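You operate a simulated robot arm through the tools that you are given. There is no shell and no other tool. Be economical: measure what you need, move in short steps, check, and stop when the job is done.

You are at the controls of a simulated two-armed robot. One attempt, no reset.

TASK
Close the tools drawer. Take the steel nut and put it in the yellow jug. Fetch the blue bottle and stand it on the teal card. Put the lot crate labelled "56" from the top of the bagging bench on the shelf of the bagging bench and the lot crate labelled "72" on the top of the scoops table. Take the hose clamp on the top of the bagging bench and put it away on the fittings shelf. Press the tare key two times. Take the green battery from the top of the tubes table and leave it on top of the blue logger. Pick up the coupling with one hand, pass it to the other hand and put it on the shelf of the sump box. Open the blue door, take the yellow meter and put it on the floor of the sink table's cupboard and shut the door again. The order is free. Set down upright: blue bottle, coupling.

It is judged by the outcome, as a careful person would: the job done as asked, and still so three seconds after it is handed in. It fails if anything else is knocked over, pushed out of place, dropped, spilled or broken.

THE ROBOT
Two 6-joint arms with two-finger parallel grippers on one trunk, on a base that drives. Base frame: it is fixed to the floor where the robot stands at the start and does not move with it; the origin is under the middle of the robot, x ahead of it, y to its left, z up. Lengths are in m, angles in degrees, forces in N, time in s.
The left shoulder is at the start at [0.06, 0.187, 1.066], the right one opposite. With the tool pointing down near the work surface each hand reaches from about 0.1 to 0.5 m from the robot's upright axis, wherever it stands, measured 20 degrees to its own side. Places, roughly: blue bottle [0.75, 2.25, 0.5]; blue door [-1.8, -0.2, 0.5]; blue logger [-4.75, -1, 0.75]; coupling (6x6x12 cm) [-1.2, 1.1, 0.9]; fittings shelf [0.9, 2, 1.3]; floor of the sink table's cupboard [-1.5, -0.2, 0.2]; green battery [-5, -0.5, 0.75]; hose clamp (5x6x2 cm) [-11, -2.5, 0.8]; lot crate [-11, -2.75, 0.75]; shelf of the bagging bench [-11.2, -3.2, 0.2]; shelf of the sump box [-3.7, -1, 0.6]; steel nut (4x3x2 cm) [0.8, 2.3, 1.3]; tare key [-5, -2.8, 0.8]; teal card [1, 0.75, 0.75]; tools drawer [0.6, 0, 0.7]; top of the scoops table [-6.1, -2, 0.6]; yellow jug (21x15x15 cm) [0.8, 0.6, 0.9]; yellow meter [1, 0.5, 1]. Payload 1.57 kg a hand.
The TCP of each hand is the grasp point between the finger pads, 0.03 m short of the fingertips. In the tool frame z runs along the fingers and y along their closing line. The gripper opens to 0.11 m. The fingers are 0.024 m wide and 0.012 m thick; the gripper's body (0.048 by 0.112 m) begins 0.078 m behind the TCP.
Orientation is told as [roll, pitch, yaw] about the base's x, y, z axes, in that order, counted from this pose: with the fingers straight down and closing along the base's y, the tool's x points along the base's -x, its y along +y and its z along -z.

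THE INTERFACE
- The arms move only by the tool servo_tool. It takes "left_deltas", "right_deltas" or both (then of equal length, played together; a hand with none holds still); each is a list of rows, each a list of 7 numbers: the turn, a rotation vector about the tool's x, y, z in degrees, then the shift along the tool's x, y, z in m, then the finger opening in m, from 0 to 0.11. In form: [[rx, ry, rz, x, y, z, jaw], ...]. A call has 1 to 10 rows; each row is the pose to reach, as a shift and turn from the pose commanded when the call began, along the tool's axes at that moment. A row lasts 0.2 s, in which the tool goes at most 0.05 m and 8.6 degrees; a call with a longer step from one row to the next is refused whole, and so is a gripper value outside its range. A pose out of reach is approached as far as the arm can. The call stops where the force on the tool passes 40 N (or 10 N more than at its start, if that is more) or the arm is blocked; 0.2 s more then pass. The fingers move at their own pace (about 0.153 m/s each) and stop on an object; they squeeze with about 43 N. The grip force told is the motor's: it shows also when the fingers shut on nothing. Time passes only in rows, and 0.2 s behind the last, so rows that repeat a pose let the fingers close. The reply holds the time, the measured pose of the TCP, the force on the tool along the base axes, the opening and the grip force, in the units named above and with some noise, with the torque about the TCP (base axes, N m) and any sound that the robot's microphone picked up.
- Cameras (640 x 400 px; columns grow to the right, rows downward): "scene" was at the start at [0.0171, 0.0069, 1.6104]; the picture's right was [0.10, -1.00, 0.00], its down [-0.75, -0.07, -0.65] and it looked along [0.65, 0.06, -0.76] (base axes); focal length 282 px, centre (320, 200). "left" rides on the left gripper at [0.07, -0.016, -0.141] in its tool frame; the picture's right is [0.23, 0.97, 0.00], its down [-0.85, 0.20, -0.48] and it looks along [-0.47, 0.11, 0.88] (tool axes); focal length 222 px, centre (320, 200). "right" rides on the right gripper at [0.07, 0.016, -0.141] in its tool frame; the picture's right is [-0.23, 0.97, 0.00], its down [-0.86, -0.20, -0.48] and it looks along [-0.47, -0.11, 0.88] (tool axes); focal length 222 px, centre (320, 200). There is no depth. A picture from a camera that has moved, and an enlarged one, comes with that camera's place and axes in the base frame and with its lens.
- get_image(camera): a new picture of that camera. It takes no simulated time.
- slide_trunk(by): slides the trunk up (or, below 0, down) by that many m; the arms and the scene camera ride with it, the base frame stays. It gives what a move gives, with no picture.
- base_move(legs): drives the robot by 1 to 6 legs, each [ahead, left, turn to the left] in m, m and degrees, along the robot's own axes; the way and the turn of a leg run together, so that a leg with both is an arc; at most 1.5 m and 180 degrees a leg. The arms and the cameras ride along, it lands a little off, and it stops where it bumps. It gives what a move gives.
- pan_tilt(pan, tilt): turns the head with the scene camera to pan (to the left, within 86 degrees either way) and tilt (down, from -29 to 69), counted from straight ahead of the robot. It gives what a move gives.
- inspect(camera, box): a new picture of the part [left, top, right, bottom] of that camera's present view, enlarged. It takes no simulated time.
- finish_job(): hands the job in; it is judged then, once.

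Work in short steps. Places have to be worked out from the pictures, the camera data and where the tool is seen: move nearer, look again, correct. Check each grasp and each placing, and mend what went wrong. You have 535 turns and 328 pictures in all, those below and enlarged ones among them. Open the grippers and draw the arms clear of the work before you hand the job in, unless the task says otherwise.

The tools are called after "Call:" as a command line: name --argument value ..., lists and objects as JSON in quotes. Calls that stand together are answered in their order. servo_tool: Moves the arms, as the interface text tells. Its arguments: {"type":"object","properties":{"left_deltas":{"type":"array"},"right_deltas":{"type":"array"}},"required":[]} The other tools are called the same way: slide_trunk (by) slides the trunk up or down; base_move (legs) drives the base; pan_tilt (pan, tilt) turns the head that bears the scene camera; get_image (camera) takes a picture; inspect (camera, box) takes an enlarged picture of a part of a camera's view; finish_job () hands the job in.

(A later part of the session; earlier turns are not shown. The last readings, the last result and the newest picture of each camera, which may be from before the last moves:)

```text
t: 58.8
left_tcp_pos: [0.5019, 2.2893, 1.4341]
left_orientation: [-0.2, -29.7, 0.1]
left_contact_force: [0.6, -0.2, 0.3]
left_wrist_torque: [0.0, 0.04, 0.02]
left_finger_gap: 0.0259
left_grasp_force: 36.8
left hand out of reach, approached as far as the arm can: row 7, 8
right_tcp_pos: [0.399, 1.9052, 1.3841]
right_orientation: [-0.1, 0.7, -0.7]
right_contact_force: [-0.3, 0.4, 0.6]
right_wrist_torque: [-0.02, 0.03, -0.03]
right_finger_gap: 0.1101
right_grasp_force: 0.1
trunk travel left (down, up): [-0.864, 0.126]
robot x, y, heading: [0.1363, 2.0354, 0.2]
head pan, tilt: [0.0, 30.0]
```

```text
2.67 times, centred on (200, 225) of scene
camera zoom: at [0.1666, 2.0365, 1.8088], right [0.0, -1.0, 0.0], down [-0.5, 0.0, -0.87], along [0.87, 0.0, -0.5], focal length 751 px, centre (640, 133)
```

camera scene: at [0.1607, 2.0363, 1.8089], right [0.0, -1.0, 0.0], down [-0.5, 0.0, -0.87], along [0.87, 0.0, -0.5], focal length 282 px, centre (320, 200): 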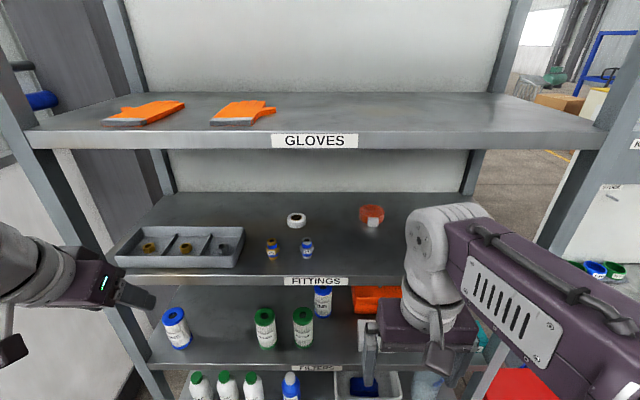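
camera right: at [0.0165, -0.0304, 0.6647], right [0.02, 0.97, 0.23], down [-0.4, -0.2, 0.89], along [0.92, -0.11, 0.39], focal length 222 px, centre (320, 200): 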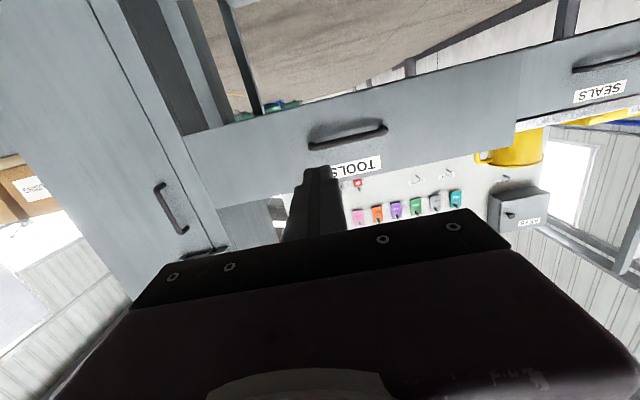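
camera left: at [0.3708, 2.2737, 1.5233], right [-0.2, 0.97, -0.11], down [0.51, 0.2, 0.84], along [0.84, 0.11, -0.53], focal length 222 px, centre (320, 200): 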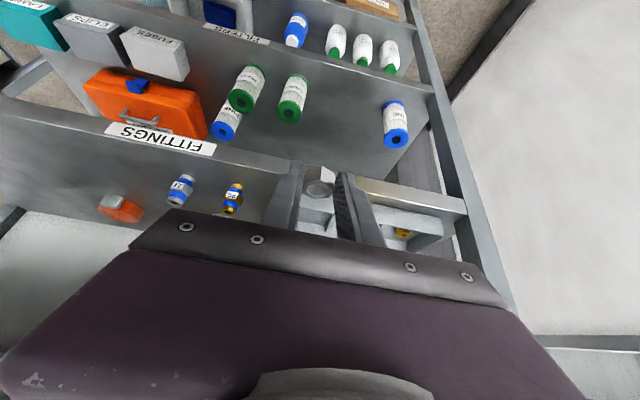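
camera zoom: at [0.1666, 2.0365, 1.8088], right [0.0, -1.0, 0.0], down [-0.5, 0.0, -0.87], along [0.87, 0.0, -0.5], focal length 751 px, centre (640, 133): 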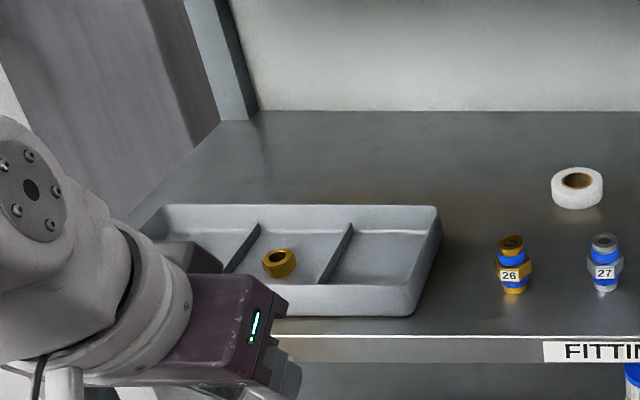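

Nut held, tray looks undisturbed. Now I back off, lower the trunk and shift left to fetch the blue bottle with the right hand.

Call:
base_move --legs '[[-0.4, 0, 0], [0, 0.2, 0]]'

Call:
slide_trunk --by -0.4

Call:
slide_trunk --by -0.2

Call:
servo_tool --right_deltas '[[0, -8.5, 0, 0, 0, 0, 0.09], [0, -17, 0, 0, 0, 0, 0.09], [0, -25.5, 0, 0, 0, 0, 0.09], [0, -34, 0, 0, 0, 0, 0.09], [0, -42.5, 0, 0, 0, 0, 0.09], [0, -51, 0, 0, 0, 0, 0.09], [0, -59.5, 0, 0, 0, 0, 0.09], [0, -68, 0, 0, 0, 0, 0.09], [0, -76.5, 0, 0, 0, 0, 0.09], [0, -85, 0, 0, 0, 0, 0.09]]'

Call:
get_image --camera "scene"

```text
t: 62.5
left_tcp_pos: [0.1057, 2.4849, 1.4359]
left_orientation: [0.1, -29.8, -0.2]
left_contact_force: [0.0, 0.4, -0.3]
left_wrist_torque: [0.03, 0.03, 0.0]
left_finger_gap: 0.0259
left_grasp_force: 36.9
right_tcp_pos: [0.0007, 2.0993, 1.3838]
right_orientation: [0.1, 0.6, -1.0]
right_contact_force: [0.5, -0.7, -0.6]
right_wrist_torque: [0.06, 0.02, -0.02]
right_finger_gap: 0.1101
right_grasp_force: 0.1
trunk travel left (down, up): [-0.864, 0.126]
robot x, y, heading: [-0.259, 2.2366, -0.4]
head pan, tilt: [0.0, 30.0]
```

```text
t: 66.3
left_tcp_pos: [0.1047, 2.4894, 1.0358]
left_orientation: [-0.2, -29.6, 0.0]
left_contact_force: [0.7, 0.0, -0.5]
left_wrist_torque: [-0.01, 0.0, 0.0]
left_finger_gap: 0.0256
left_grasp_force: 37.5
right_tcp_pos: [-0.0009, 2.1047, 0.9853]
right_orientation: [-0.1, 0.6, -1.0]
right_contact_force: [0.5, -0.2, 1.3]
right_wrist_torque: [0.01, 0.02, -0.01]
right_finger_gap: 0.1099
right_grasp_force: 0.0
trunk travel left (down, up): [-0.464, 0.526]
robot x, y, heading: [-0.2623, 2.2385, -0.1]
head pan, tilt: [0.0, 30.0]
```

```text
t: 68.5
left_tcp_pos: [0.1044, 2.4884, 0.8352]
left_orientation: [-0.2, -29.7, -0.1]
left_contact_force: [-1.2, -0.4, -0.5]
left_wrist_torque: [-0.04, 0.0, 0.02]
left_finger_gap: 0.0258
left_grasp_force: 37.5
right_tcp_pos: [-0.0006, 2.1046, 0.7853]
right_orientation: [-0.1, 0.6, -1.0]
right_contact_force: [0.1, 0.2, 0.2]
right_wrist_torque: [0.0, 0.02, -0.04]
right_finger_gap: 0.11
right_grasp_force: 0.2
trunk travel left (down, up): [-0.264, 0.726]
robot x, y, heading: [-0.2638, 2.2367, 0.1]
head pan, tilt: [0.0, 30.0]
```

```text
t: 70.7
left_tcp_pos: [0.1029, 2.4888, 0.8341]
left_orientation: [-0.1, -29.7, -0.1]
left_contact_force: [0.3, 0.5, -1.7]
left_wrist_torque: [-0.04, 0.03, -0.01]
left_finger_gap: 0.0261
left_grasp_force: 37.1
right_tcp_pos: [-0.0306, 2.1917, 0.8629]
right_orientation: [-0.3, -84.4, -0.8]
right_contact_force: [0.2, 0.2, -0.6]
right_wrist_torque: [-0.01, 0.05, 0.02]
right_finger_gap: 0.0901
right_grasp_force: 0.0
right hand out of reach, approached as far as the arm can: row 1, 2, 3, 4, 5, 6, 7, 8, 9, 10
trunk travel left (down, up): [-0.264, 0.726]
robot x, y, heading: [-0.2585, 2.2379, -0.3]
head pan, tilt: [0.0, 30.0]
```

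```text
297 pictures are left
camera scene: at [-0.2327, 2.2373, 1.2088], right [0.0, -1.0, 0.0], down [-0.5, 0.0, -0.87], along [0.87, 0.0, -0.5], focal length 282 px, centre (320, 200)
```

scene: 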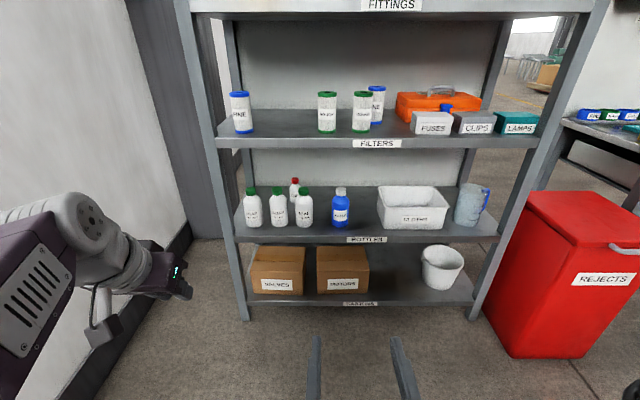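

Blue bottle ≈(0.80, 2.15), shelf z≈0.495, bottle height ≈0.18. I drive to x≈0.15 and bring the right hand to z≈0.57 facing it.

Call:
base_move --legs '[[0.4, 0.04, 0]]'

Call:
servo_tool --right_deltas '[[0, -1, 0, 0.045, -0.01, 0, 0.1], [0, -2, 0, 0.09, -0.02, 0, 0.1], [0, -3, 0, 0.135, -0.03, 0, 0.1], [0, -4, 0, 0.18, -0.04, 0, 0.1], [0, -5, 0, 0.225, -0.05, 0.01, 0.1], [0, -5, 0, 0.27, -0.06, 0.03, 0.1], [0, -5, 0, 0.29, -0.07, 0.07, 0.1], [0, -5, 0, 0.29, -0.07, 0.1, 0.1]]'

Call:
get_image --camera "scene"

Call:
get_image --camera "right"

```text
t: 73.2
left_tcp_pos: [0.5062, 2.5277, 0.8354]
left_orientation: [-0.2, -29.7, -0.2]
left_contact_force: [0.2, -0.9, -0.5]
left_wrist_torque: [-0.01, 0.0, -0.01]
left_finger_gap: 0.0259
left_grasp_force: 37.1
right_tcp_pos: [0.3721, 2.2305, 0.8615]
right_orientation: [-1.0, -84.2, -0.1]
right_contact_force: [-0.1, -0.1, 0.8]
right_wrist_torque: [0.01, -0.02, 0.0]
right_finger_gap: 0.0897
right_grasp_force: 0.0
trunk travel left (down, up): [-0.264, 0.726]
robot x, y, heading: [0.1395, 2.2811, -0.2]
head pan, tilt: [0.0, 30.0]
```

```text
refused: row 6 steps farther than a row can; nothing moved
```

```text
296 pictures are left
camera scene: at [0.1701, 2.2765, 1.2088], right [0.0, -1.0, 0.0], down [-0.5, 0.0, -0.87], along [0.87, 0.0, -0.5], focal length 282 px, centre (320, 200)
```

scene: 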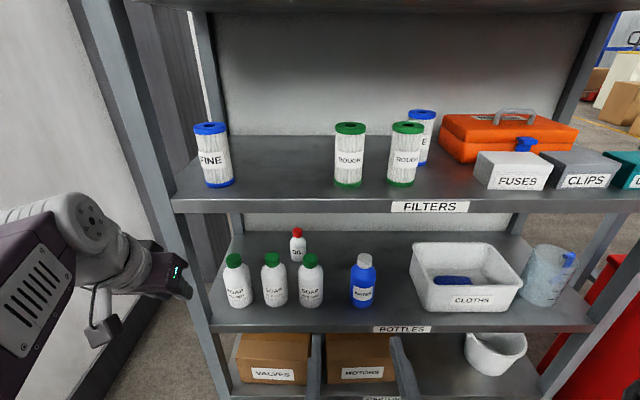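

```text
295 pictures are left
camera right: at [0.2237, 2.2486, 0.808], right [0.04, 0.97, 0.22], down [-0.39, -0.19, 0.9], along [0.92, -0.13, 0.38], focal length 222 px, centre (320, 200)
```

right: 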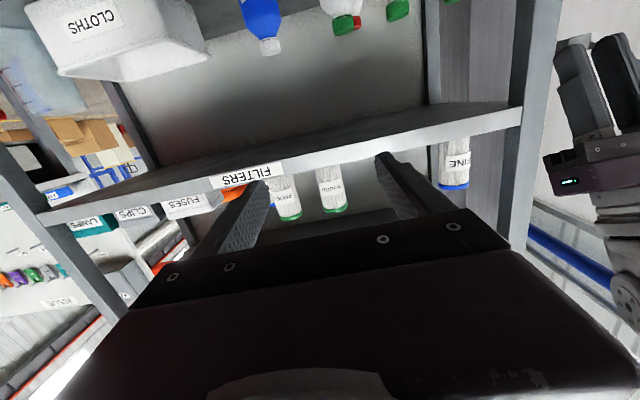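

Bottle centre ≈(0.785, 2.15). I send the right hand to (0.45, 2.15, 0.565) in smaller rows.

Call:
servo_tool --right_deltas '[[0, -1, 0, 0.04, -0.01, 0.014, 0.1], [0, -2, 0, 0.08, -0.02, 0.028, 0.1], [0, -3, 0, 0.12, -0.03, 0.042, 0.1], [0, -4, 0, 0.16, -0.04, 0.056, 0.1], [0, -5, 0, 0.2, -0.05, 0.07, 0.1], [0, -5, 0, 0.24, -0.06, 0.084, 0.1], [0, -5, 0, 0.27, -0.07, 0.098, 0.1], [0, -5, 0, 0.2865, -0.08, 0.1095, 0.1], [0, -5, 0, 0.2865, -0.08, 0.1095, 0.1]]'

Call:
get_image --camera "right"

Call:
get_image --camera "scene"

```text
t: 75.2
left_tcp_pos: [0.5061, 2.5272, 0.8341]
left_orientation: [-0.2, -29.6, -0.2]
left_contact_force: [-0.8, -0.6, -0.3]
left_wrist_torque: [0.0, 0.01, -0.05]
left_finger_gap: 0.0259
left_grasp_force: 36.5
right_tcp_pos: [0.4115, 2.3036, 0.7306]
right_orientation: [-13.8, -89.1, 12.6]
right_contact_force: [-0.4, 0.4, -0.1]
right_wrist_torque: [0.01, 0.01, 0.02]
right_finger_gap: 0.1002
right_grasp_force: 0.1
right hand out of reach, approached as far as the arm can: row 1, 2, 3, 4, 5, 6, 7, 8, 9
trunk travel left (down, up): [-0.264, 0.726]
robot x, y, heading: [0.1392, 2.2783, -0.2]
head pan, tilt: [0.0, 30.0]
```

```text
294 pictures are left
camera right: at [0.2675, 2.3209, 0.6635], right [0.02, 0.97, 0.22], down [-0.47, -0.19, 0.86], along [0.88, -0.13, 0.45], focal length 222 px, centre (320, 200)
```

right: 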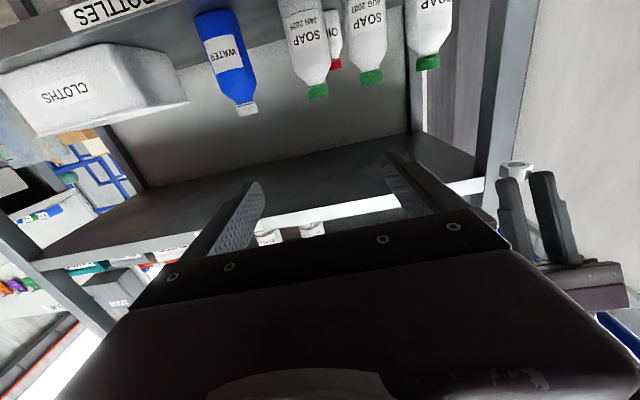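

```text
293 pictures are left
camera scene: at [0.1696, 2.2765, 1.2089], right [0.0, -1.0, 0.0], down [-0.5, 0.0, -0.87], along [0.87, 0.0, -0.5], focal length 282 px, centre (320, 200)
```

scene: 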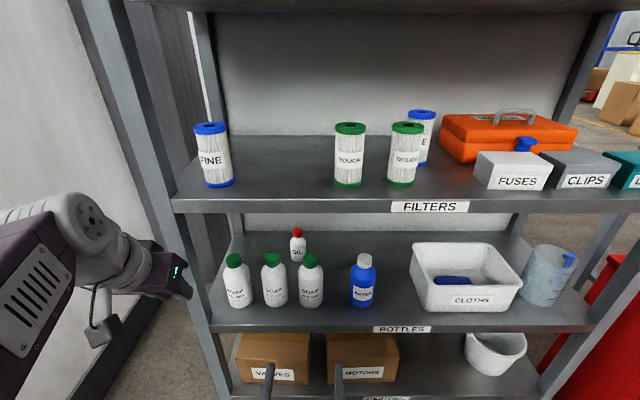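

The arm is cramped this close. I back the base off 0.35 m and extend the hand forward with correct orientation.

Call:
base_move --legs '[[-0.35, 0, 0]]'

Call:
servo_tool --right_deltas '[[0, 0, 0, 0, 0, 0.045, 0.1], [0, 0, 0, 0, 0, 0.09, 0.1], [0, 0, 0, 0, 0, 0.135, 0.1], [0, 0, 0, 0, 0, 0.18, 0.1], [0, 0, 0, 0, 0, 0.22, 0.1]]'

```text
t: 77.5
left_tcp_pos: [0.1574, 2.5287, 0.835]
left_orientation: [-0.2, -29.7, -0.1]
left_contact_force: [0.5, 0.4, -0.9]
left_wrist_torque: [-0.02, 0.0, -0.03]
left_finger_gap: 0.0258
left_grasp_force: 37.9
right_tcp_pos: [0.0611, 2.304, 0.7306]
right_orientation: [-14.1, -89.1, 13.2]
right_contact_force: [-0.2, 0.4, -0.3]
right_wrist_torque: [-0.02, -0.01, 0.0]
right_finger_gap: 0.1
right_grasp_force: 0.0
trunk travel left (down, up): [-0.264, 0.726]
robot x, y, heading: [-0.2059, 2.2776, -0.1]
head pan, tilt: [0.0, 30.0]
```

```text
t: 78.7
left_tcp_pos: [0.1566, 2.5282, 0.8348]
left_orientation: [-0.2, -29.7, -0.2]
left_contact_force: [0.2, -0.2, -0.6]
left_wrist_torque: [0.0, 0.02, 0.0]
left_finger_gap: 0.0257
left_grasp_force: 37.0
right_tcp_pos: [0.2821, 2.298, 0.7277]
right_orientation: [-16.2, -89.2, 15.0]
right_contact_force: [-0.8, -0.2, 0.9]
right_wrist_torque: [0.02, 0.04, 0.01]
right_finger_gap: 0.1001
right_grasp_force: 0.2
trunk travel left (down, up): [-0.264, 0.726]
robot x, y, heading: [-0.214, 2.2742, 0.1]
head pan, tilt: [0.0, 30.0]
```

Commanded pose follows the measured one. Now I lower to z≈0.57 and shift y to ≈2.15.

Call:
servo_tool --right_deltas '[[0, 0, 0, 0.03, -0.03, 0, 0.1], [0, 0, 0, 0.06, -0.06, 0, 0.1], [0, 0, 0, 0.09, -0.09, 0, 0.1], [0, 0, 0, 0.12, -0.12, 0, 0.1], [0, 0, 0, 0.16, -0.145, 0, 0.1]]'

Call:
get_image --camera "right"

Call:
get_image --camera "scene"

```text
t: 79.8
left_tcp_pos: [0.1599, 2.5259, 0.8343]
left_orientation: [0.1, -29.5, -0.3]
left_contact_force: [1.0, -1.4, -0.5]
left_wrist_torque: [0.04, 0.09, 0.04]
left_finger_gap: 0.0256
left_grasp_force: 37.0
right_tcp_pos: [0.3408, 2.1758, 0.6443]
right_orientation: [-79.3, -82.6, 76.0]
right_contact_force: [1.2, -0.7, -1.1]
right_wrist_torque: [-0.02, -0.07, 0.1]
right_finger_gap: 0.0999
right_grasp_force: 0.2
right hand out of reach, approached as far as the arm can: row 1, 2, 3, 4, 5
trunk travel left (down, up): [-0.264, 0.726]
robot x, y, heading: [-0.212, 2.2751, -0.2]
head pan, tilt: [0.0, 30.0]
```

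```text
292 pictures are left
camera right: at [0.198, 2.1902, 0.5774], right [0.06, 0.99, 0.1], down [-0.46, -0.06, 0.89], along [0.89, -0.1, 0.45], focal length 222 px, centre (320, 200)
```

right: 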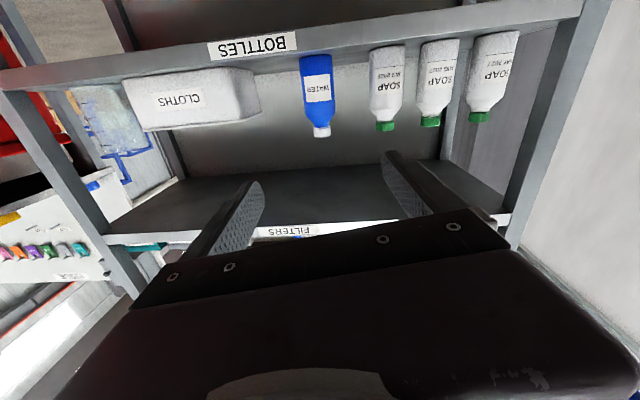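

```text
291 pictures are left
camera scene: at [-0.1757, 2.273, 1.2087], right [0.0, -1.0, 0.0], down [-0.5, 0.0, -0.86], along [0.86, 0.0, -0.5], focal length 282 px, centre (320, 200)
```

scene: 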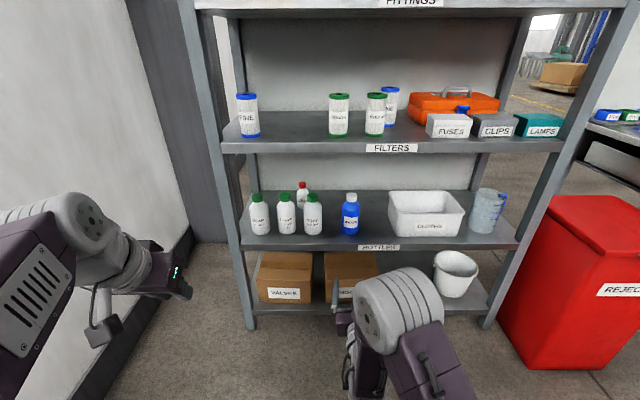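

Fingers point forward with a 7° roll error; the arm does better with the hand above shoulder level. I lower the trunk 0.2 m and raise the hand accordingly.

Call:
slide_trunk --by -0.2

Call:
servo_tool --right_deltas '[[0, 0, 2, -0.03, 0, 0, 0.1], [0, 0, 4, -0.06, -0.01, 0, 0.1], [0, 0, 6, -0.09, -0.02, 0, 0.1], [0, 0, 7, -0.12, -0.025, 0, 0.1]]'

Call:
get_image --camera "right"

```text
t: 82.0
left_tcp_pos: [0.1564, 2.5278, 0.6349]
left_orientation: [-0.2, -29.6, -0.1]
left_contact_force: [0.0, 0.5, -0.9]
left_wrist_torque: [0.04, -0.02, -0.02]
left_finger_gap: 0.0259
left_grasp_force: 36.9
right_tcp_pos: [0.3394, 2.1769, 0.4473]
right_orientation: [-81.1, -82.3, 77.9]
right_contact_force: [0.0, 0.7, -0.6]
right_wrist_torque: [0.02, -0.01, 0.02]
right_finger_gap: 0.0998
right_grasp_force: 0.0
trunk travel left (down, up): [-0.064, 0.926]
robot x, y, heading: [-0.2126, 2.279, 0.0]
head pan, tilt: [0.0, 30.0]
```

```text
t: 83.0
left_tcp_pos: [0.156, 2.5278, 0.6354]
left_orientation: [-0.1, -29.7, -0.1]
left_contact_force: [-0.8, -0.3, -0.5]
left_wrist_torque: [0.01, 0.03, -0.01]
left_finger_gap: 0.0259
left_grasp_force: 37.0
right_tcp_pos: [0.3415, 2.1683, 0.57]
right_orientation: [-25.2, -88.7, 21.9]
right_contact_force: [0.1, 0.4, 0.6]
right_wrist_torque: [0.0, -0.01, 0.0]
right_finger_gap: 0.1
right_grasp_force: 0.0
trunk travel left (down, up): [-0.064, 0.926]
robot x, y, heading: [-0.2079, 2.278, -0.0]
head pan, tilt: [0.0, 30.0]
```

```text
290 pictures are left
camera right: at [0.1987, 2.1913, 0.5038], right [0.06, 0.97, 0.22], down [-0.47, -0.16, 0.87], along [0.88, -0.16, 0.45], focal length 222 px, centre (320, 200)
```

right: 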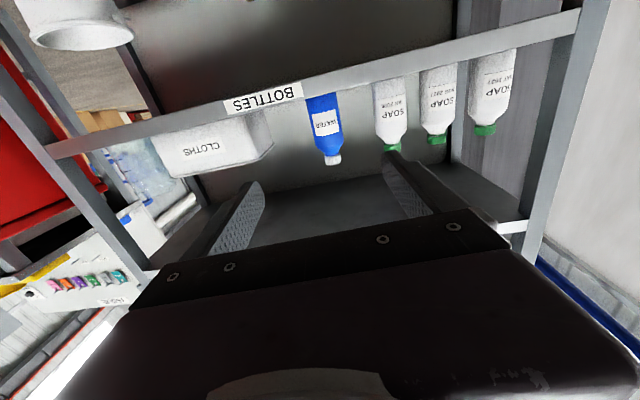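

Alignment good: bottle at y≈2.145. I drive 0.3 m forward then check.

Call:
base_move --legs '[[0.3, 0, 0]]'

Call:
get_image --camera "right"

Call:
get_image --camera "scene"

```text
t: 85.1
left_tcp_pos: [0.4593, 2.5289, 0.6361]
left_orientation: [-0.2, -29.8, 0.2]
left_contact_force: [0.2, 0.0, -0.2]
left_wrist_torque: [-0.02, 0.0, -0.02]
left_finger_gap: 0.0257
left_grasp_force: 37.8
right_tcp_pos: [0.6459, 2.1702, 0.5698]
right_orientation: [-26.8, -88.7, 23.7]
right_contact_force: [-0.3, -0.2, 0.2]
right_wrist_torque: [-0.01, -0.01, 0.02]
right_finger_gap: 0.0998
right_grasp_force: 0.1
trunk travel left (down, up): [-0.064, 0.926]
robot x, y, heading: [0.0937, 2.2765, -0.2]
head pan, tilt: [0.0, 30.0]
```

```text
289 pictures are left
camera right: at [0.5022, 2.1928, 0.5035], right [0.06, 0.97, 0.22], down [-0.47, -0.17, 0.87], along [0.88, -0.15, 0.45], focal length 222 px, centre (320, 200)
```

right: 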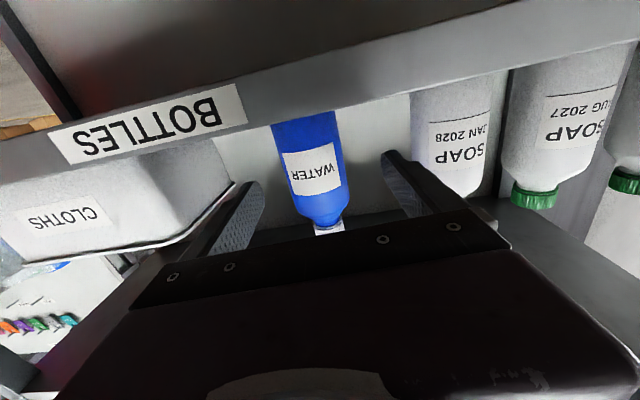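

```text
288 pictures are left
camera scene: at [0.1231, 2.2772, 1.0088], right [0.0, -1.0, 0.0], down [-0.5, 0.0, -0.87], along [0.87, 0.0, -0.5], focal length 282 px, centre (320, 200)
```

scene: 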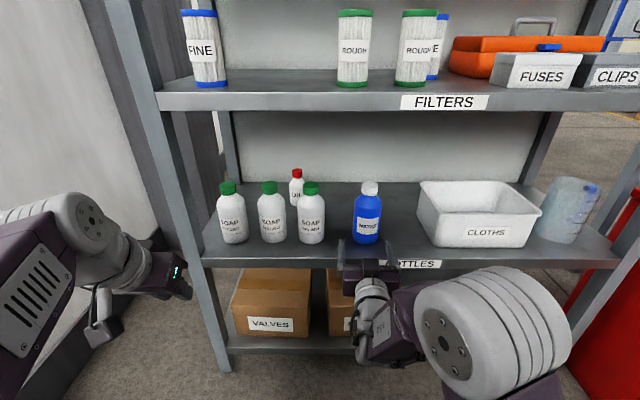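

Bottle is centred between the fingers. I advance 13.5 cm and close.

Call:
servo_tool --right_deltas '[[0, 0, 0, 0, 0, 0.04, 0.1], [0, 0, 0, 0, 0, 0.08, 0.1], [0, 0, 0, 0, 0, 0.11, 0.1], [0, 0, 0, 0, 0, 0.135, 0.1]]'

Call:
get_image --camera "right"

```text
t: 86.1
left_tcp_pos: [0.4588, 2.5311, 0.6349]
left_orientation: [0.0, -29.7, 0.2]
left_contact_force: [-0.2, -0.1, -0.2]
left_wrist_torque: [-0.04, -0.01, 0.0]
left_finger_gap: 0.0259
left_grasp_force: 36.8
right_tcp_pos: [0.7798, 2.1636, 0.565]
right_orientation: [-26.1, -88.7, 23.0]
right_contact_force: [0.0, 0.1, 0.1]
right_wrist_torque: [0.02, 0.03, 0.03]
right_finger_gap: 0.1002
right_grasp_force: 0.0
trunk travel left (down, up): [-0.064, 0.926]
robot x, y, heading: [0.0904, 2.2785, -0.2]
head pan, tilt: [0.0, 30.0]
```

```text
287 pictures are left
camera right: at [0.6374, 2.1855, 0.5004], right [0.06, 0.97, 0.22], down [-0.47, -0.17, 0.87], along [0.88, -0.15, 0.45], focal length 222 px, centre (320, 200)
```

right: 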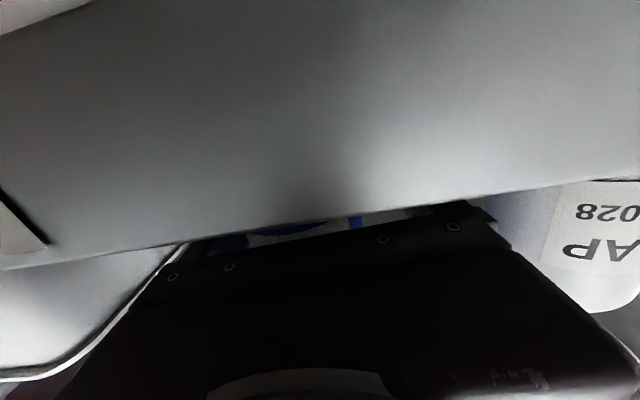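

I zoom the scene to check centring before closing.

Call:
inspect --camera "scene" --box '[300, 160, 460, 260]'

```text
4.00 times, centred on (380, 210) of scene
camera zoom: at [0.1231, 2.2772, 1.0089], right [0.0, -1.0, 0.0], down [-0.5, 0.0, -0.87], along [0.87, 0.0, -0.5], focal length 1126 px, centre (80, 160)
```

zoom: 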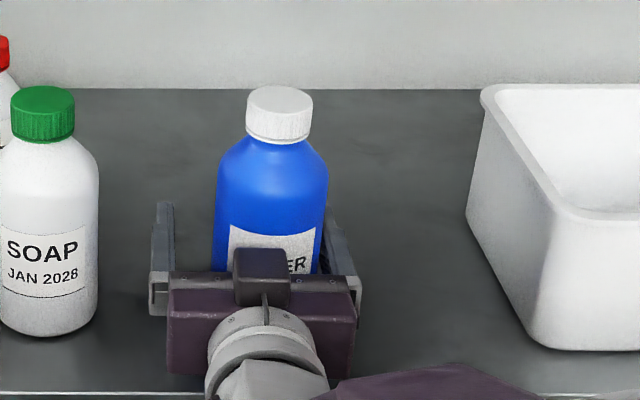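

Bottle sits toward the right finger; I shift 13 mm right, then close.

Call:
servo_tool --right_deltas '[[0, 0, 0, 0, -0.013, 0.005, 0.1], [0, 0, 0, 0, -0.013, 0.005, 0.06], [0, 0, 0, 0, -0.013, 0.005, 0.03], [0, 0, 0, 0, -0.013, 0.005, 0.03]]'

Call:
inspect --camera "scene" --box '[300, 160, 460, 260]'

```text
t: 87.1
left_tcp_pos: [0.4589, 2.5299, 0.6357]
left_orientation: [-0.1, -29.6, 0.0]
left_contact_force: [0.0, 0.2, -0.3]
left_wrist_torque: [0.0, 0.01, 0.0]
left_finger_gap: 0.0259
left_grasp_force: 37.1
right_tcp_pos: [0.7845, 2.149, 0.5665]
right_orientation: [-26.7, -88.8, 23.5]
right_contact_force: [2.4, 0.5, 0.2]
right_wrist_torque: [0.23, -0.08, -0.09]
right_finger_gap: 0.0709
right_grasp_force: 43.5
trunk travel left (down, up): [-0.064, 0.926]
robot x, y, heading: [0.0953, 2.2781, 0.1]
head pan, tilt: [0.0, 30.0]
```

```text
4.00 times, centred on (380, 210) of scene
camera zoom: at [0.1233, 2.2773, 1.0089], right [0.0, -1.0, 0.0], down [-0.5, 0.0, -0.87], along [0.87, 0.0, -0.5], focal length 1126 px, centre (80, 160)
```

zoom: 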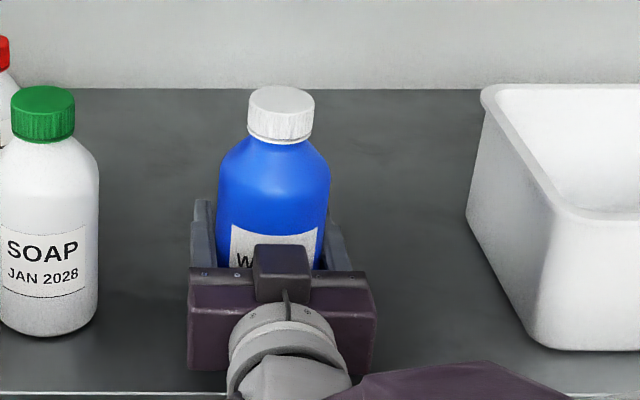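

Bottle gripped (7.1 cm). I lift 5 cm and back out.

Call:
servo_tool --right_deltas '[[0, 0, 0, -0.02, 0, 0, 0.03], [0, 0, 0, -0.04, 0, 0, 0.03], [0, 0, 0, -0.06, 0, 0, 0.03]]'

Call:
base_move --legs '[[-0.5, 0, 0]]'

Call:
get_image --camera "scene"

```text
t: 87.9
left_tcp_pos: [0.4588, 2.529, 0.6363]
left_orientation: [-0.1, -29.7, -0.1]
left_contact_force: [-0.6, -0.9, 0.1]
left_wrist_torque: [0.01, 0.03, 0.01]
left_finger_gap: 0.0261
left_grasp_force: 37.2
right_tcp_pos: [0.7856, 2.1504, 0.6257]
right_orientation: [-23.6, -88.6, 20.5]
right_contact_force: [-0.1, 0.7, -6.2]
right_wrist_torque: [-0.04, -0.13, 0.0]
right_finger_gap: 0.0707
right_grasp_force: 43.1
trunk travel left (down, up): [-0.064, 0.926]
robot x, y, heading: [0.0947, 2.2786, 0.2]
head pan, tilt: [0.0, 30.0]
```

```text
t: 90.8
left_tcp_pos: [-0.0413, 2.5282, 0.6342]
left_orientation: [-0.1, -29.7, 0.1]
left_contact_force: [-0.6, -1.0, 0.0]
left_wrist_torque: [-0.04, 0.0, -0.01]
left_finger_gap: 0.0258
left_grasp_force: 37.0
right_tcp_pos: [0.2869, 2.1492, 0.6255]
right_orientation: [-25.3, -88.7, 22.4]
right_contact_force: [-0.3, 0.1, -5.3]
right_wrist_torque: [-0.03, -0.15, 0.0]
right_finger_gap: 0.0708
right_grasp_force: 42.5
trunk travel left (down, up): [-0.064, 0.926]
robot x, y, heading: [-0.409, 2.2772, 0.4]
head pan, tilt: [0.0, 30.0]
```

```text
284 pictures are left
camera scene: at [-0.3767, 2.2759, 1.0088], right [0.0, -1.0, 0.0], down [-0.5, 0.0, -0.87], along [0.87, 0.0, -0.5], focal length 282 px, centre (320, 200)
```

scene: 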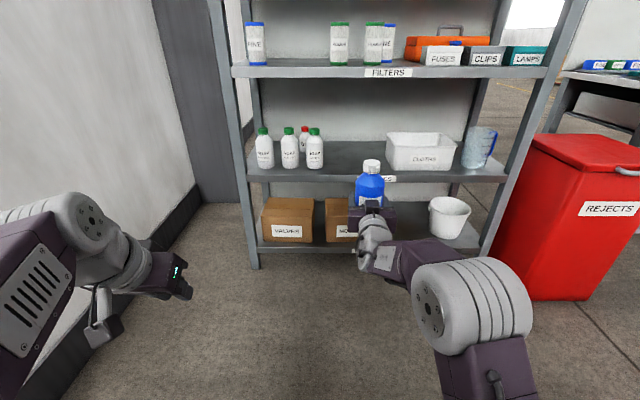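

Bottle is out. I drive right to the issue bench (robot y≈0.85), raise the trunk and look.

Call:
base_move --legs '[[0, -1.43, 0]]'

Call:
slide_trunk --by 0.35

Call:
get_image --camera "scene"

```text
t: 97.9
left_tcp_pos: [-0.032, 1.1098, 0.6348]
left_orientation: [-0.1, -29.7, 0.7]
left_contact_force: [0.6, -1.2, -0.5]
left_wrist_torque: [0.04, 0.02, 0.02]
left_finger_gap: 0.0261
left_grasp_force: 37.3
right_tcp_pos: [0.3001, 0.7332, 0.6261]
right_orientation: [-25.0, -88.5, 22.5]
right_contact_force: [-0.1, -0.2, -5.4]
right_wrist_torque: [-0.01, -0.16, 0.01]
right_finger_gap: 0.0707
right_grasp_force: 43.1
trunk travel left (down, up): [-0.064, 0.926]
robot x, y, heading: [-0.3969, 0.8529, 0.7]
head pan, tilt: [0.0, 30.0]
```

```text
t: 101.3
left_tcp_pos: [-0.0313, 1.1098, 0.985]
left_orientation: [-0.1, -29.7, 0.8]
left_contact_force: [0.4, 1.1, -0.6]
left_wrist_torque: [-0.02, 0.01, 0.02]
left_finger_gap: 0.0257
left_grasp_force: 37.2
right_tcp_pos: [0.2999, 0.7341, 0.9758]
right_orientation: [-24.5, -88.6, 22.1]
right_contact_force: [0.0, -0.3, -4.6]
right_wrist_torque: [-0.02, -0.14, 0.02]
right_finger_gap: 0.0709
right_grasp_force: 42.5
trunk travel left (down, up): [-0.414, 0.576]
robot x, y, heading: [-0.3988, 0.8547, 0.9]
head pan, tilt: [0.0, 30.0]
```

```text
283 pictures are left
camera scene: at [-0.3635, 0.8517, 1.3588], right [0.01, -1.0, 0.0], down [-0.5, -0.01, -0.87], along [0.87, 0.01, -0.5], focal length 282 px, centre (320, 200)
```

scene: 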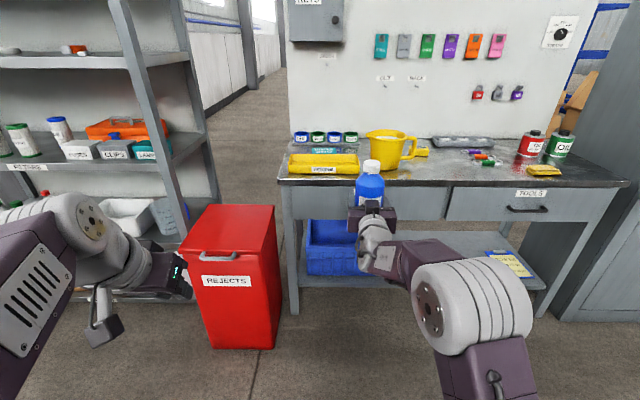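

I zoom into the card and jug.

Call:
inspect --camera "scene" --box '[270, 115, 450, 195]'

```text
3.56 times, centred on (360, 155) of scene
camera zoom: at [-0.3635, 0.8517, 1.3588], right [0.01, -1.0, 0.0], down [-0.5, -0.01, -0.87], along [0.87, 0.01, -0.5], focal length 1001 px, centre (178, 360)
```

zoom: 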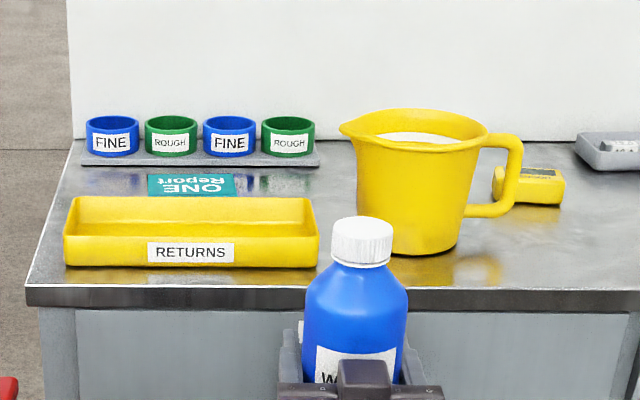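

Bench top is at z≈0.86; the RETURNS tray (top ≈0.91, x 0.73–0.84) would foul a level hand at the card. I'll set the bottle on the clear front area near y≈0.3 and regrip it higher with a pitched hand. Drive there.

Call:
base_move --legs '[[0, -0.43, -0.9], [0.4, 0, 0]]'

Call:
get_image --camera "scene"

Call:
get_image --camera "right"

```text
t: 106.0
left_tcp_pos: [0.3748, 0.6737, 0.9854]
left_orientation: [-0.1, -29.7, -0.1]
left_contact_force: [-0.2, 0.0, -0.5]
left_wrist_torque: [0.02, 0.05, 0.0]
left_finger_gap: 0.0259
left_grasp_force: 37.5
right_tcp_pos: [0.6994, 0.294, 0.9754]
right_orientation: [-24.1, -88.6, 20.8]
right_contact_force: [-0.2, -0.2, -5.9]
right_wrist_torque: [-0.03, -0.11, 0.01]
right_finger_gap: 0.0706
right_grasp_force: 43.1
trunk travel left (down, up): [-0.414, 0.576]
robot x, y, heading: [0.0049, 0.425, -0.7]
head pan, tilt: [0.0, 30.0]
```

```text
281 pictures are left
camera scene: at [0.0381, 0.4222, 1.3588], right [0.0, -1.0, 0.0], down [-0.5, 0.0, -0.87], along [0.87, 0.0, -0.5], focal length 282 px, centre (320, 200)
```

scene: 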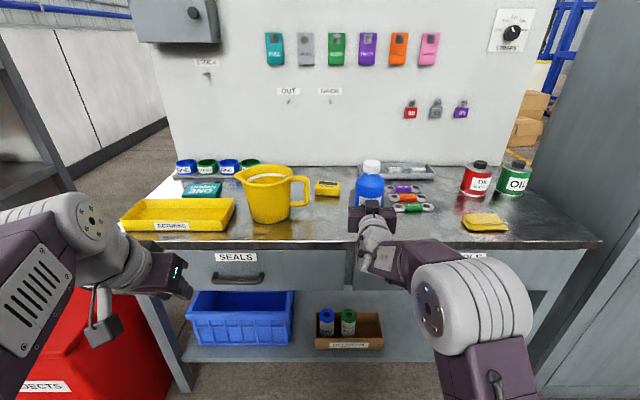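

```text
280 pictures are left
camera right: at [0.5565, 0.3163, 0.9099], right [0.06, 0.97, 0.22], down [-0.47, -0.16, 0.87], along [0.88, -0.16, 0.45], focal length 222 px, centre (320, 200)
```

right: 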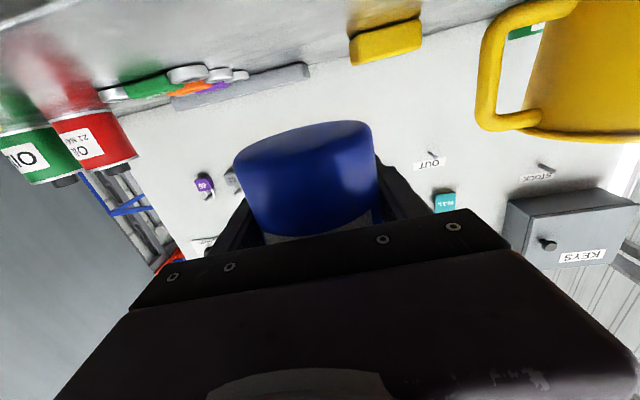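

Bottle is over clear bench at y≈0.29. I advance 6 cm and lower toward the surface.

Call:
servo_tool --right_deltas '[[0, 0, 0, 0, 0, 0.03, 0.03], [0, 0, 0, 0, 0, 0.06, 0.03], [0, 0, 0, 0.015, 0, 0.06, 0.03], [0, 0, 0, 0.028, 0, 0.06, 0.03], [0, 0, 0, 0.028, 0, 0.06, 0.03]]'

Call:
inspect --camera "scene" --box '[300, 150, 460, 250]'

```text
t: 107.2
left_tcp_pos: [0.3735, 0.6744, 0.9855]
left_orientation: [0.0, -29.7, -0.1]
left_contact_force: [-0.3, 0.0, -0.1]
left_wrist_torque: [-0.04, 0.0, 0.0]
left_finger_gap: 0.0261
left_grasp_force: 37.3
right_tcp_pos: [0.7583, 0.2893, 0.9465]
right_orientation: [-25.3, -88.6, 21.9]
right_contact_force: [0.4, -0.3, -5.4]
right_wrist_torque: [0.0, -0.17, 0.01]
right_finger_gap: 0.0706
right_grasp_force: 42.7
trunk travel left (down, up): [-0.414, 0.576]
robot x, y, heading: [0.0064, 0.4251, -0.1]
head pan, tilt: [0.0, 30.0]
```

```text
4.00 times, centred on (380, 200) of scene
camera zoom: at [0.037, 0.4222, 1.3588], right [0.0, -1.0, 0.0], down [-0.5, 0.0, -0.87], along [0.87, 0.0, -0.5], focal length 1126 px, centre (80, 200)
```

zoom: 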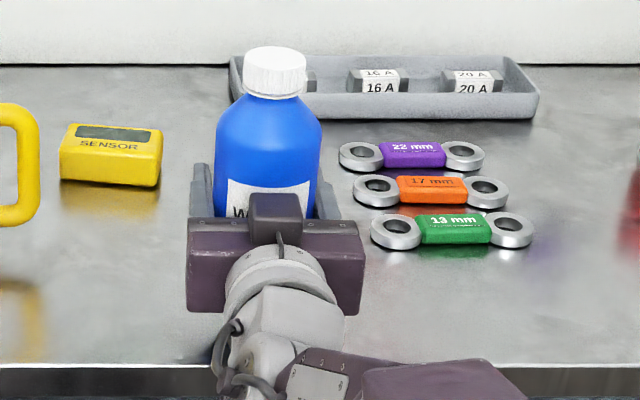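

I keep lowering gently until contact.

Call:
servo_tool --right_deltas '[[0, 0, 0, 0.004, 0, 0, 0.03], [0, 0, 0, 0.008, 0, 0, 0.03], [0, 0, 0, 0.012, 0, 0, 0.03]]'

```text
t: 108.0
left_tcp_pos: [0.3742, 0.6746, 0.9851]
left_orientation: [-0.1, -29.7, -0.3]
left_contact_force: [-0.2, 1.0, 0.1]
left_wrist_torque: [0.02, 0.02, 0.0]
left_finger_gap: 0.0258
left_grasp_force: 37.4
right_tcp_pos: [0.7594, 0.2894, 0.9349]
right_orientation: [-23.5, -88.6, 20.2]
right_contact_force: [0.7, -0.2, -5.4]
right_wrist_torque: [0.01, -0.14, 0.01]
right_finger_gap: 0.0707
right_grasp_force: 43.2
trunk travel left (down, up): [-0.414, 0.576]
robot x, y, heading: [0.0043, 0.4228, -0.2]
head pan, tilt: [0.0, 30.0]
```

Not yet touching; further down in 3 mm rows.

Call:
servo_tool --right_deltas '[[0, 0, 0, 0.003, 0, 0, 0.03], [0, 0, 0, 0.006, 0, 0, 0.03], [0, 0, 0, 0.009, 0, 0, 0.03], [0, 0, 0, 0.012, 0, 0, 0.03]]'

```text
t: 109.0
left_tcp_pos: [0.3744, 0.6738, 0.985]
left_orientation: [-0.1, -29.6, -0.2]
left_contact_force: [0.4, 0.1, -0.4]
left_wrist_torque: [0.03, 0.02, 0.0]
left_finger_gap: 0.0256
left_grasp_force: 37.0
right_tcp_pos: [0.7578, 0.2897, 0.9218]
right_orientation: [-24.4, -88.6, 20.9]
right_contact_force: [0.0, -0.8, -5.1]
right_wrist_torque: [-0.01, -0.17, 0.03]
right_finger_gap: 0.0706
right_grasp_force: 43.2
trunk travel left (down, up): [-0.414, 0.576]
robot x, y, heading: [0.0052, 0.4205, -0.2]
head pan, tilt: [0.0, 30.0]
```

Call:
servo_tool --right_deltas '[[0, 0, 0, 0.003, 0, 0, 0.03], [0, 0, 0, 0.006, 0, 0, 0.03], [0, 0, 0, 0.009, 0, 0, 0.03], [0, 0, 0, 0.012, 0, 0, 0.03]]'

Call:
get_image --camera "right"

```text
t: 110.0
left_tcp_pos: [0.3732, 0.6729, 0.9849]
left_orientation: [-0.2, -29.8, -0.2]
left_contact_force: [-0.5, 0.3, -0.8]
left_wrist_torque: [0.02, 0.02, -0.01]
left_finger_gap: 0.026
left_grasp_force: 37.4
right_tcp_pos: [0.7575, 0.288, 0.9091]
right_orientation: [-24.0, -88.5, 20.6]
right_contact_force: [-0.1, -0.4, -5.9]
right_wrist_torque: [0.0, -0.15, 0.0]
right_finger_gap: 0.0706
right_grasp_force: 43.5
trunk travel left (down, up): [-0.414, 0.576]
robot x, y, heading: [0.0063, 0.4242, -0.1]
head pan, tilt: [0.0, 30.0]
```

```text
278 pictures are left
camera right: at [0.6143, 0.3123, 0.8446], right [0.06, 0.97, 0.22], down [-0.47, -0.16, 0.87], along [0.88, -0.16, 0.45], focal length 222 px, centre (320, 200)
```

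right: 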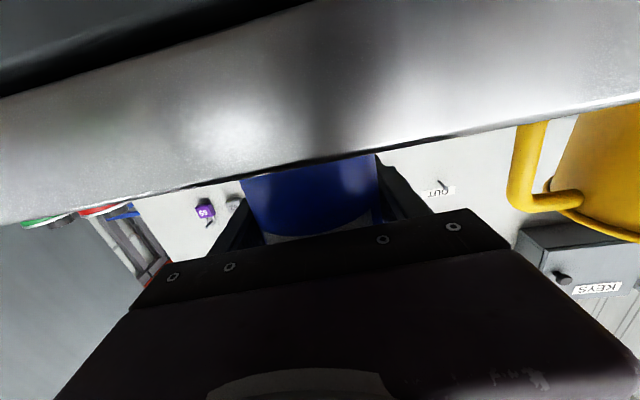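

The surface is close; I keep lowering.

Call:
servo_tool --right_deltas '[[0, 0, 0, 0.003, 0, 0, 0.03], [0, 0, 0, 0.006, 0, 0, 0.03], [0, 0, 0, 0.009, 0, 0, 0.03], [0, 0, 0, 0.012, 0, 0, 0.03]]'

Call:
inspect --camera "scene" --box '[300, 150, 460, 250]'

```text
t: 111.0
left_tcp_pos: [0.3709, 0.6745, 0.9856]
left_orientation: [-0.1, -29.9, -0.2]
left_contact_force: [-0.1, 1.3, -0.2]
left_wrist_torque: [-0.01, 0.03, -0.01]
left_finger_gap: 0.0261
left_grasp_force: 37.6
right_tcp_pos: [0.7551, 0.2899, 0.9074]
right_orientation: [-51.2, -89.4, 47.8]
right_contact_force: [9.7, -3.0, 29.0]
right_wrist_torque: [0.15, 1.16, 0.06]
right_finger_gap: 0.0711
right_grasp_force: 42.7
trunk travel left (down, up): [-0.414, 0.576]
robot x, y, heading: [0.0038, 0.4221, -0.1]
head pan, tilt: [0.0, 30.0]
```

```text
4.00 times, centred on (380, 200) of scene
camera zoom: at [0.0333, 0.4228, 1.3595], right [0.0, -1.0, 0.0], down [-0.5, 0.0, -0.87], along [0.87, 0.0, -0.5], focal length 1126 px, centre (80, 200)
```

zoom: 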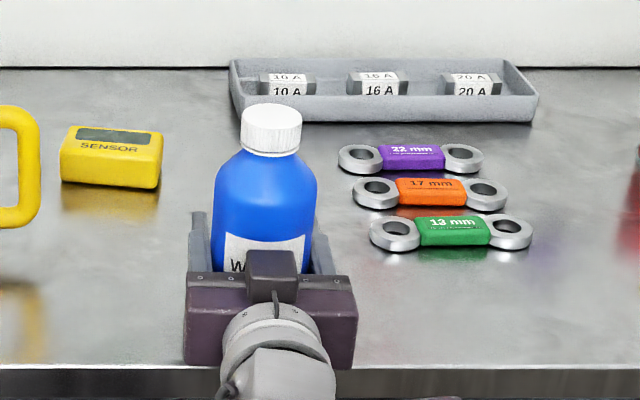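

Contact with the bench (z≈0.83, base 7.7 cm below TCP). I ease up 3 mm and release.

Call:
servo_tool --right_deltas '[[0, 0, 0, -0.002, 0, 0, 0.03], [0, 0, 0, -0.002, 0, 0, 0.08], [0, 0, 0, -0.002, 0, 0, 0.1], [0, 0, 0, -0.002, 0, 0, 0.1]]'

Call:
inspect --camera "scene" --box '[300, 150, 460, 250]'

```text
t: 112.0
left_tcp_pos: [0.3725, 0.6736, 0.9849]
left_orientation: [-0.1, -29.7, -0.2]
left_contact_force: [0.7, -1.0, -0.4]
left_wrist_torque: [-0.02, 0.01, 0.03]
left_finger_gap: 0.0261
left_grasp_force: 36.8
right_tcp_pos: [0.7558, 0.2893, 0.9]
right_orientation: [-24.9, -88.6, 21.5]
right_contact_force: [-1.4, 0.1, -0.4]
right_wrist_torque: [-0.01, 0.02, 0.01]
right_finger_gap: 0.1003
right_grasp_force: 0.0
trunk travel left (down, up): [-0.414, 0.576]
robot x, y, heading: [0.0089, 0.4251, 0.3]
head pan, tilt: [0.0, 30.0]
```

```text
4.00 times, centred on (380, 200) of scene
camera zoom: at [0.0361, 0.4224, 1.3588], right [0.0, -1.0, 0.0], down [-0.5, 0.0, -0.87], along [0.87, 0.0, -0.5], focal length 1126 px, centre (80, 200)
```

zoom: 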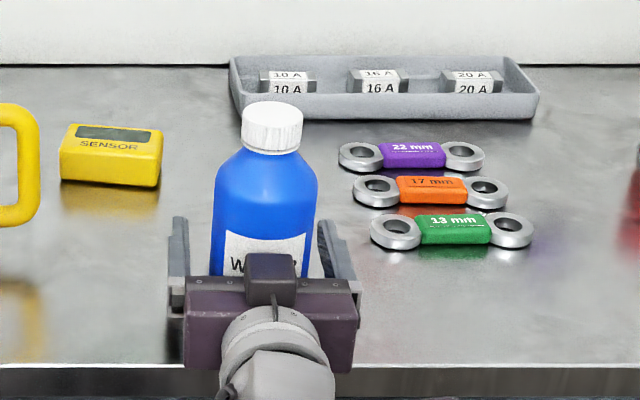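

Bottle stands upright. I withdraw, raise and pitch the hand to about −56° for a higher regrip.

Call:
servo_tool --right_deltas '[[0, 0, 0, 0, 0, -0.045, 0.1], [0, 0, 0, 0, 0, -0.09, 0.1], [0, 0, 0, -0.02, 0, -0.12, 0.1], [0, 8, 0, -0.06, 0, -0.12, 0.1], [0, 16, 0, -0.09, 0, -0.11, 0.1], [0, 24, 0, -0.115, 0, -0.1, 0.1], [0, 32, 0, -0.115, 0, -0.1, 0.1]]'

Call:
get_image --camera "right"

Call:
inspect --camera "scene" --box '[300, 150, 460, 250]'

```text
t: 113.6
left_tcp_pos: [0.3737, 0.6741, 0.9849]
left_orientation: [-0.1, -29.7, -0.2]
left_contact_force: [0.3, 0.5, -0.7]
left_wrist_torque: [-0.04, 0.01, 0.02]
left_finger_gap: 0.0259
left_grasp_force: 37.0
right_tcp_pos: [0.6612, 0.2864, 1.0172]
right_orientation: [-3.0, -60.4, -3.1]
right_contact_force: [-0.2, 0.6, -0.5]
right_wrist_torque: [0.0, -0.03, -0.05]
right_finger_gap: 0.1001
right_grasp_force: 0.0
right hand out of reach, approached as far as the arm can: row 6, 7
trunk travel left (down, up): [-0.414, 0.576]
robot x, y, heading: [0.0054, 0.4271, -0.2]
head pan, tilt: [0.0, 30.0]
```

```text
275 pictures are left
camera right: at [0.5042, 0.317, 1.0272], right [0.21, 0.96, 0.17], down [-0.01, -0.17, 0.98], along [0.98, -0.21, -0.02], focal length 222 px, centre (320, 200)
```

right: 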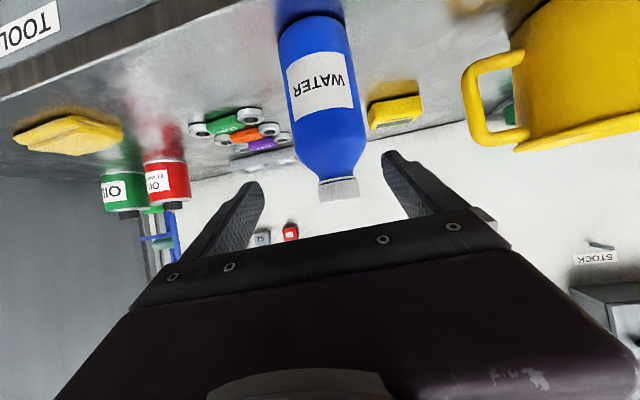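

```text
4.00 times, centred on (380, 200) of scene
camera zoom: at [0.037, 0.4224, 1.3588], right [0.0, -1.0, 0.0], down [-0.5, 0.0, -0.87], along [0.87, 0.0, -0.5], focal length 1126 px, centre (80, 200)
```

zoom: 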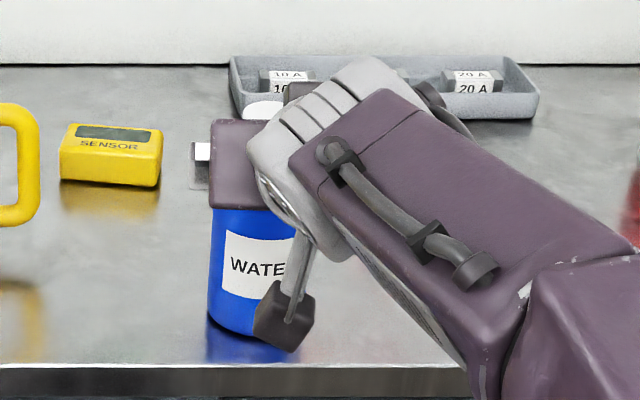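

The bottle top is where expected (0.757, 0.288, 1.012). I approach along the fingers to grip at z≈0.945.

Call:
servo_tool --right_deltas '[[0, 0, 0, 0.005, 0.0135, 0.01, 0.1], [0, 0, 0, 0.01, 0.0135, 0.05, 0.1], [0, 0, 0, 0.0152, 0.0135, 0.085, 0.1], [0, 0, 0, 0.0152, 0.0135, 0.1183, 0.1]]'

Call:
get_image --camera "right"

Call:
inspect --camera "scene" --box '[300, 150, 460, 250]'

```text
t: 114.6
left_tcp_pos: [0.374, 0.6719, 0.985]
left_orientation: [-0.2, -29.7, -0.3]
left_contact_force: [0.0, 1.1, -1.0]
left_wrist_torque: [0.02, 0.03, 0.02]
left_finger_gap: 0.0258
left_grasp_force: 37.3
right_tcp_pos: [0.7567, 0.2876, 0.943]
right_orientation: [-2.6, -60.3, -3.4]
right_contact_force: [-0.8, -0.4, 0.3]
right_wrist_torque: [-0.02, -0.02, 0.0]
right_finger_gap: 0.0998
right_grasp_force: 0.0
trunk travel left (down, up): [-0.414, 0.576]
robot x, y, heading: [0.004, 0.4209, -0.3]
head pan, tilt: [0.0, 30.0]
```

```text
273 pictures are left
camera right: at [0.6004, 0.3194, 0.9531], right [0.21, 0.96, 0.17], down [-0.01, -0.18, 0.98], along [0.98, -0.21, -0.03], focal length 222 px, centre (320, 200)
```

right: 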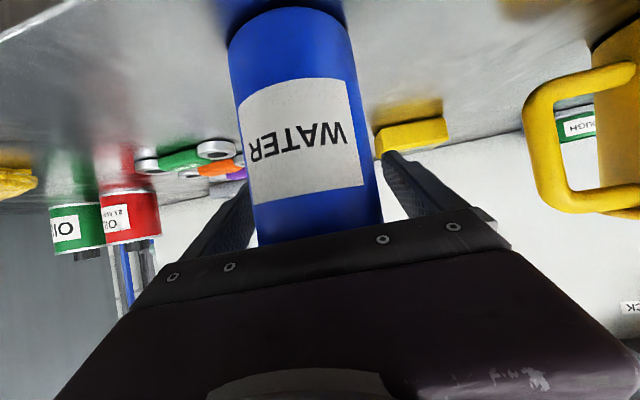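

```text
4.00 times, centred on (380, 200) of scene
camera zoom: at [0.0379, 0.4221, 1.3588], right [0.0, -1.0, 0.0], down [-0.5, 0.0, -0.87], along [0.87, 0.0, -0.5], focal length 1126 px, centre (80, 200)
```

zoom: 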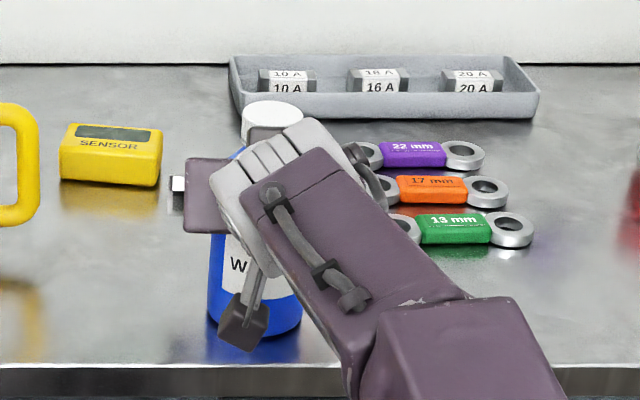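

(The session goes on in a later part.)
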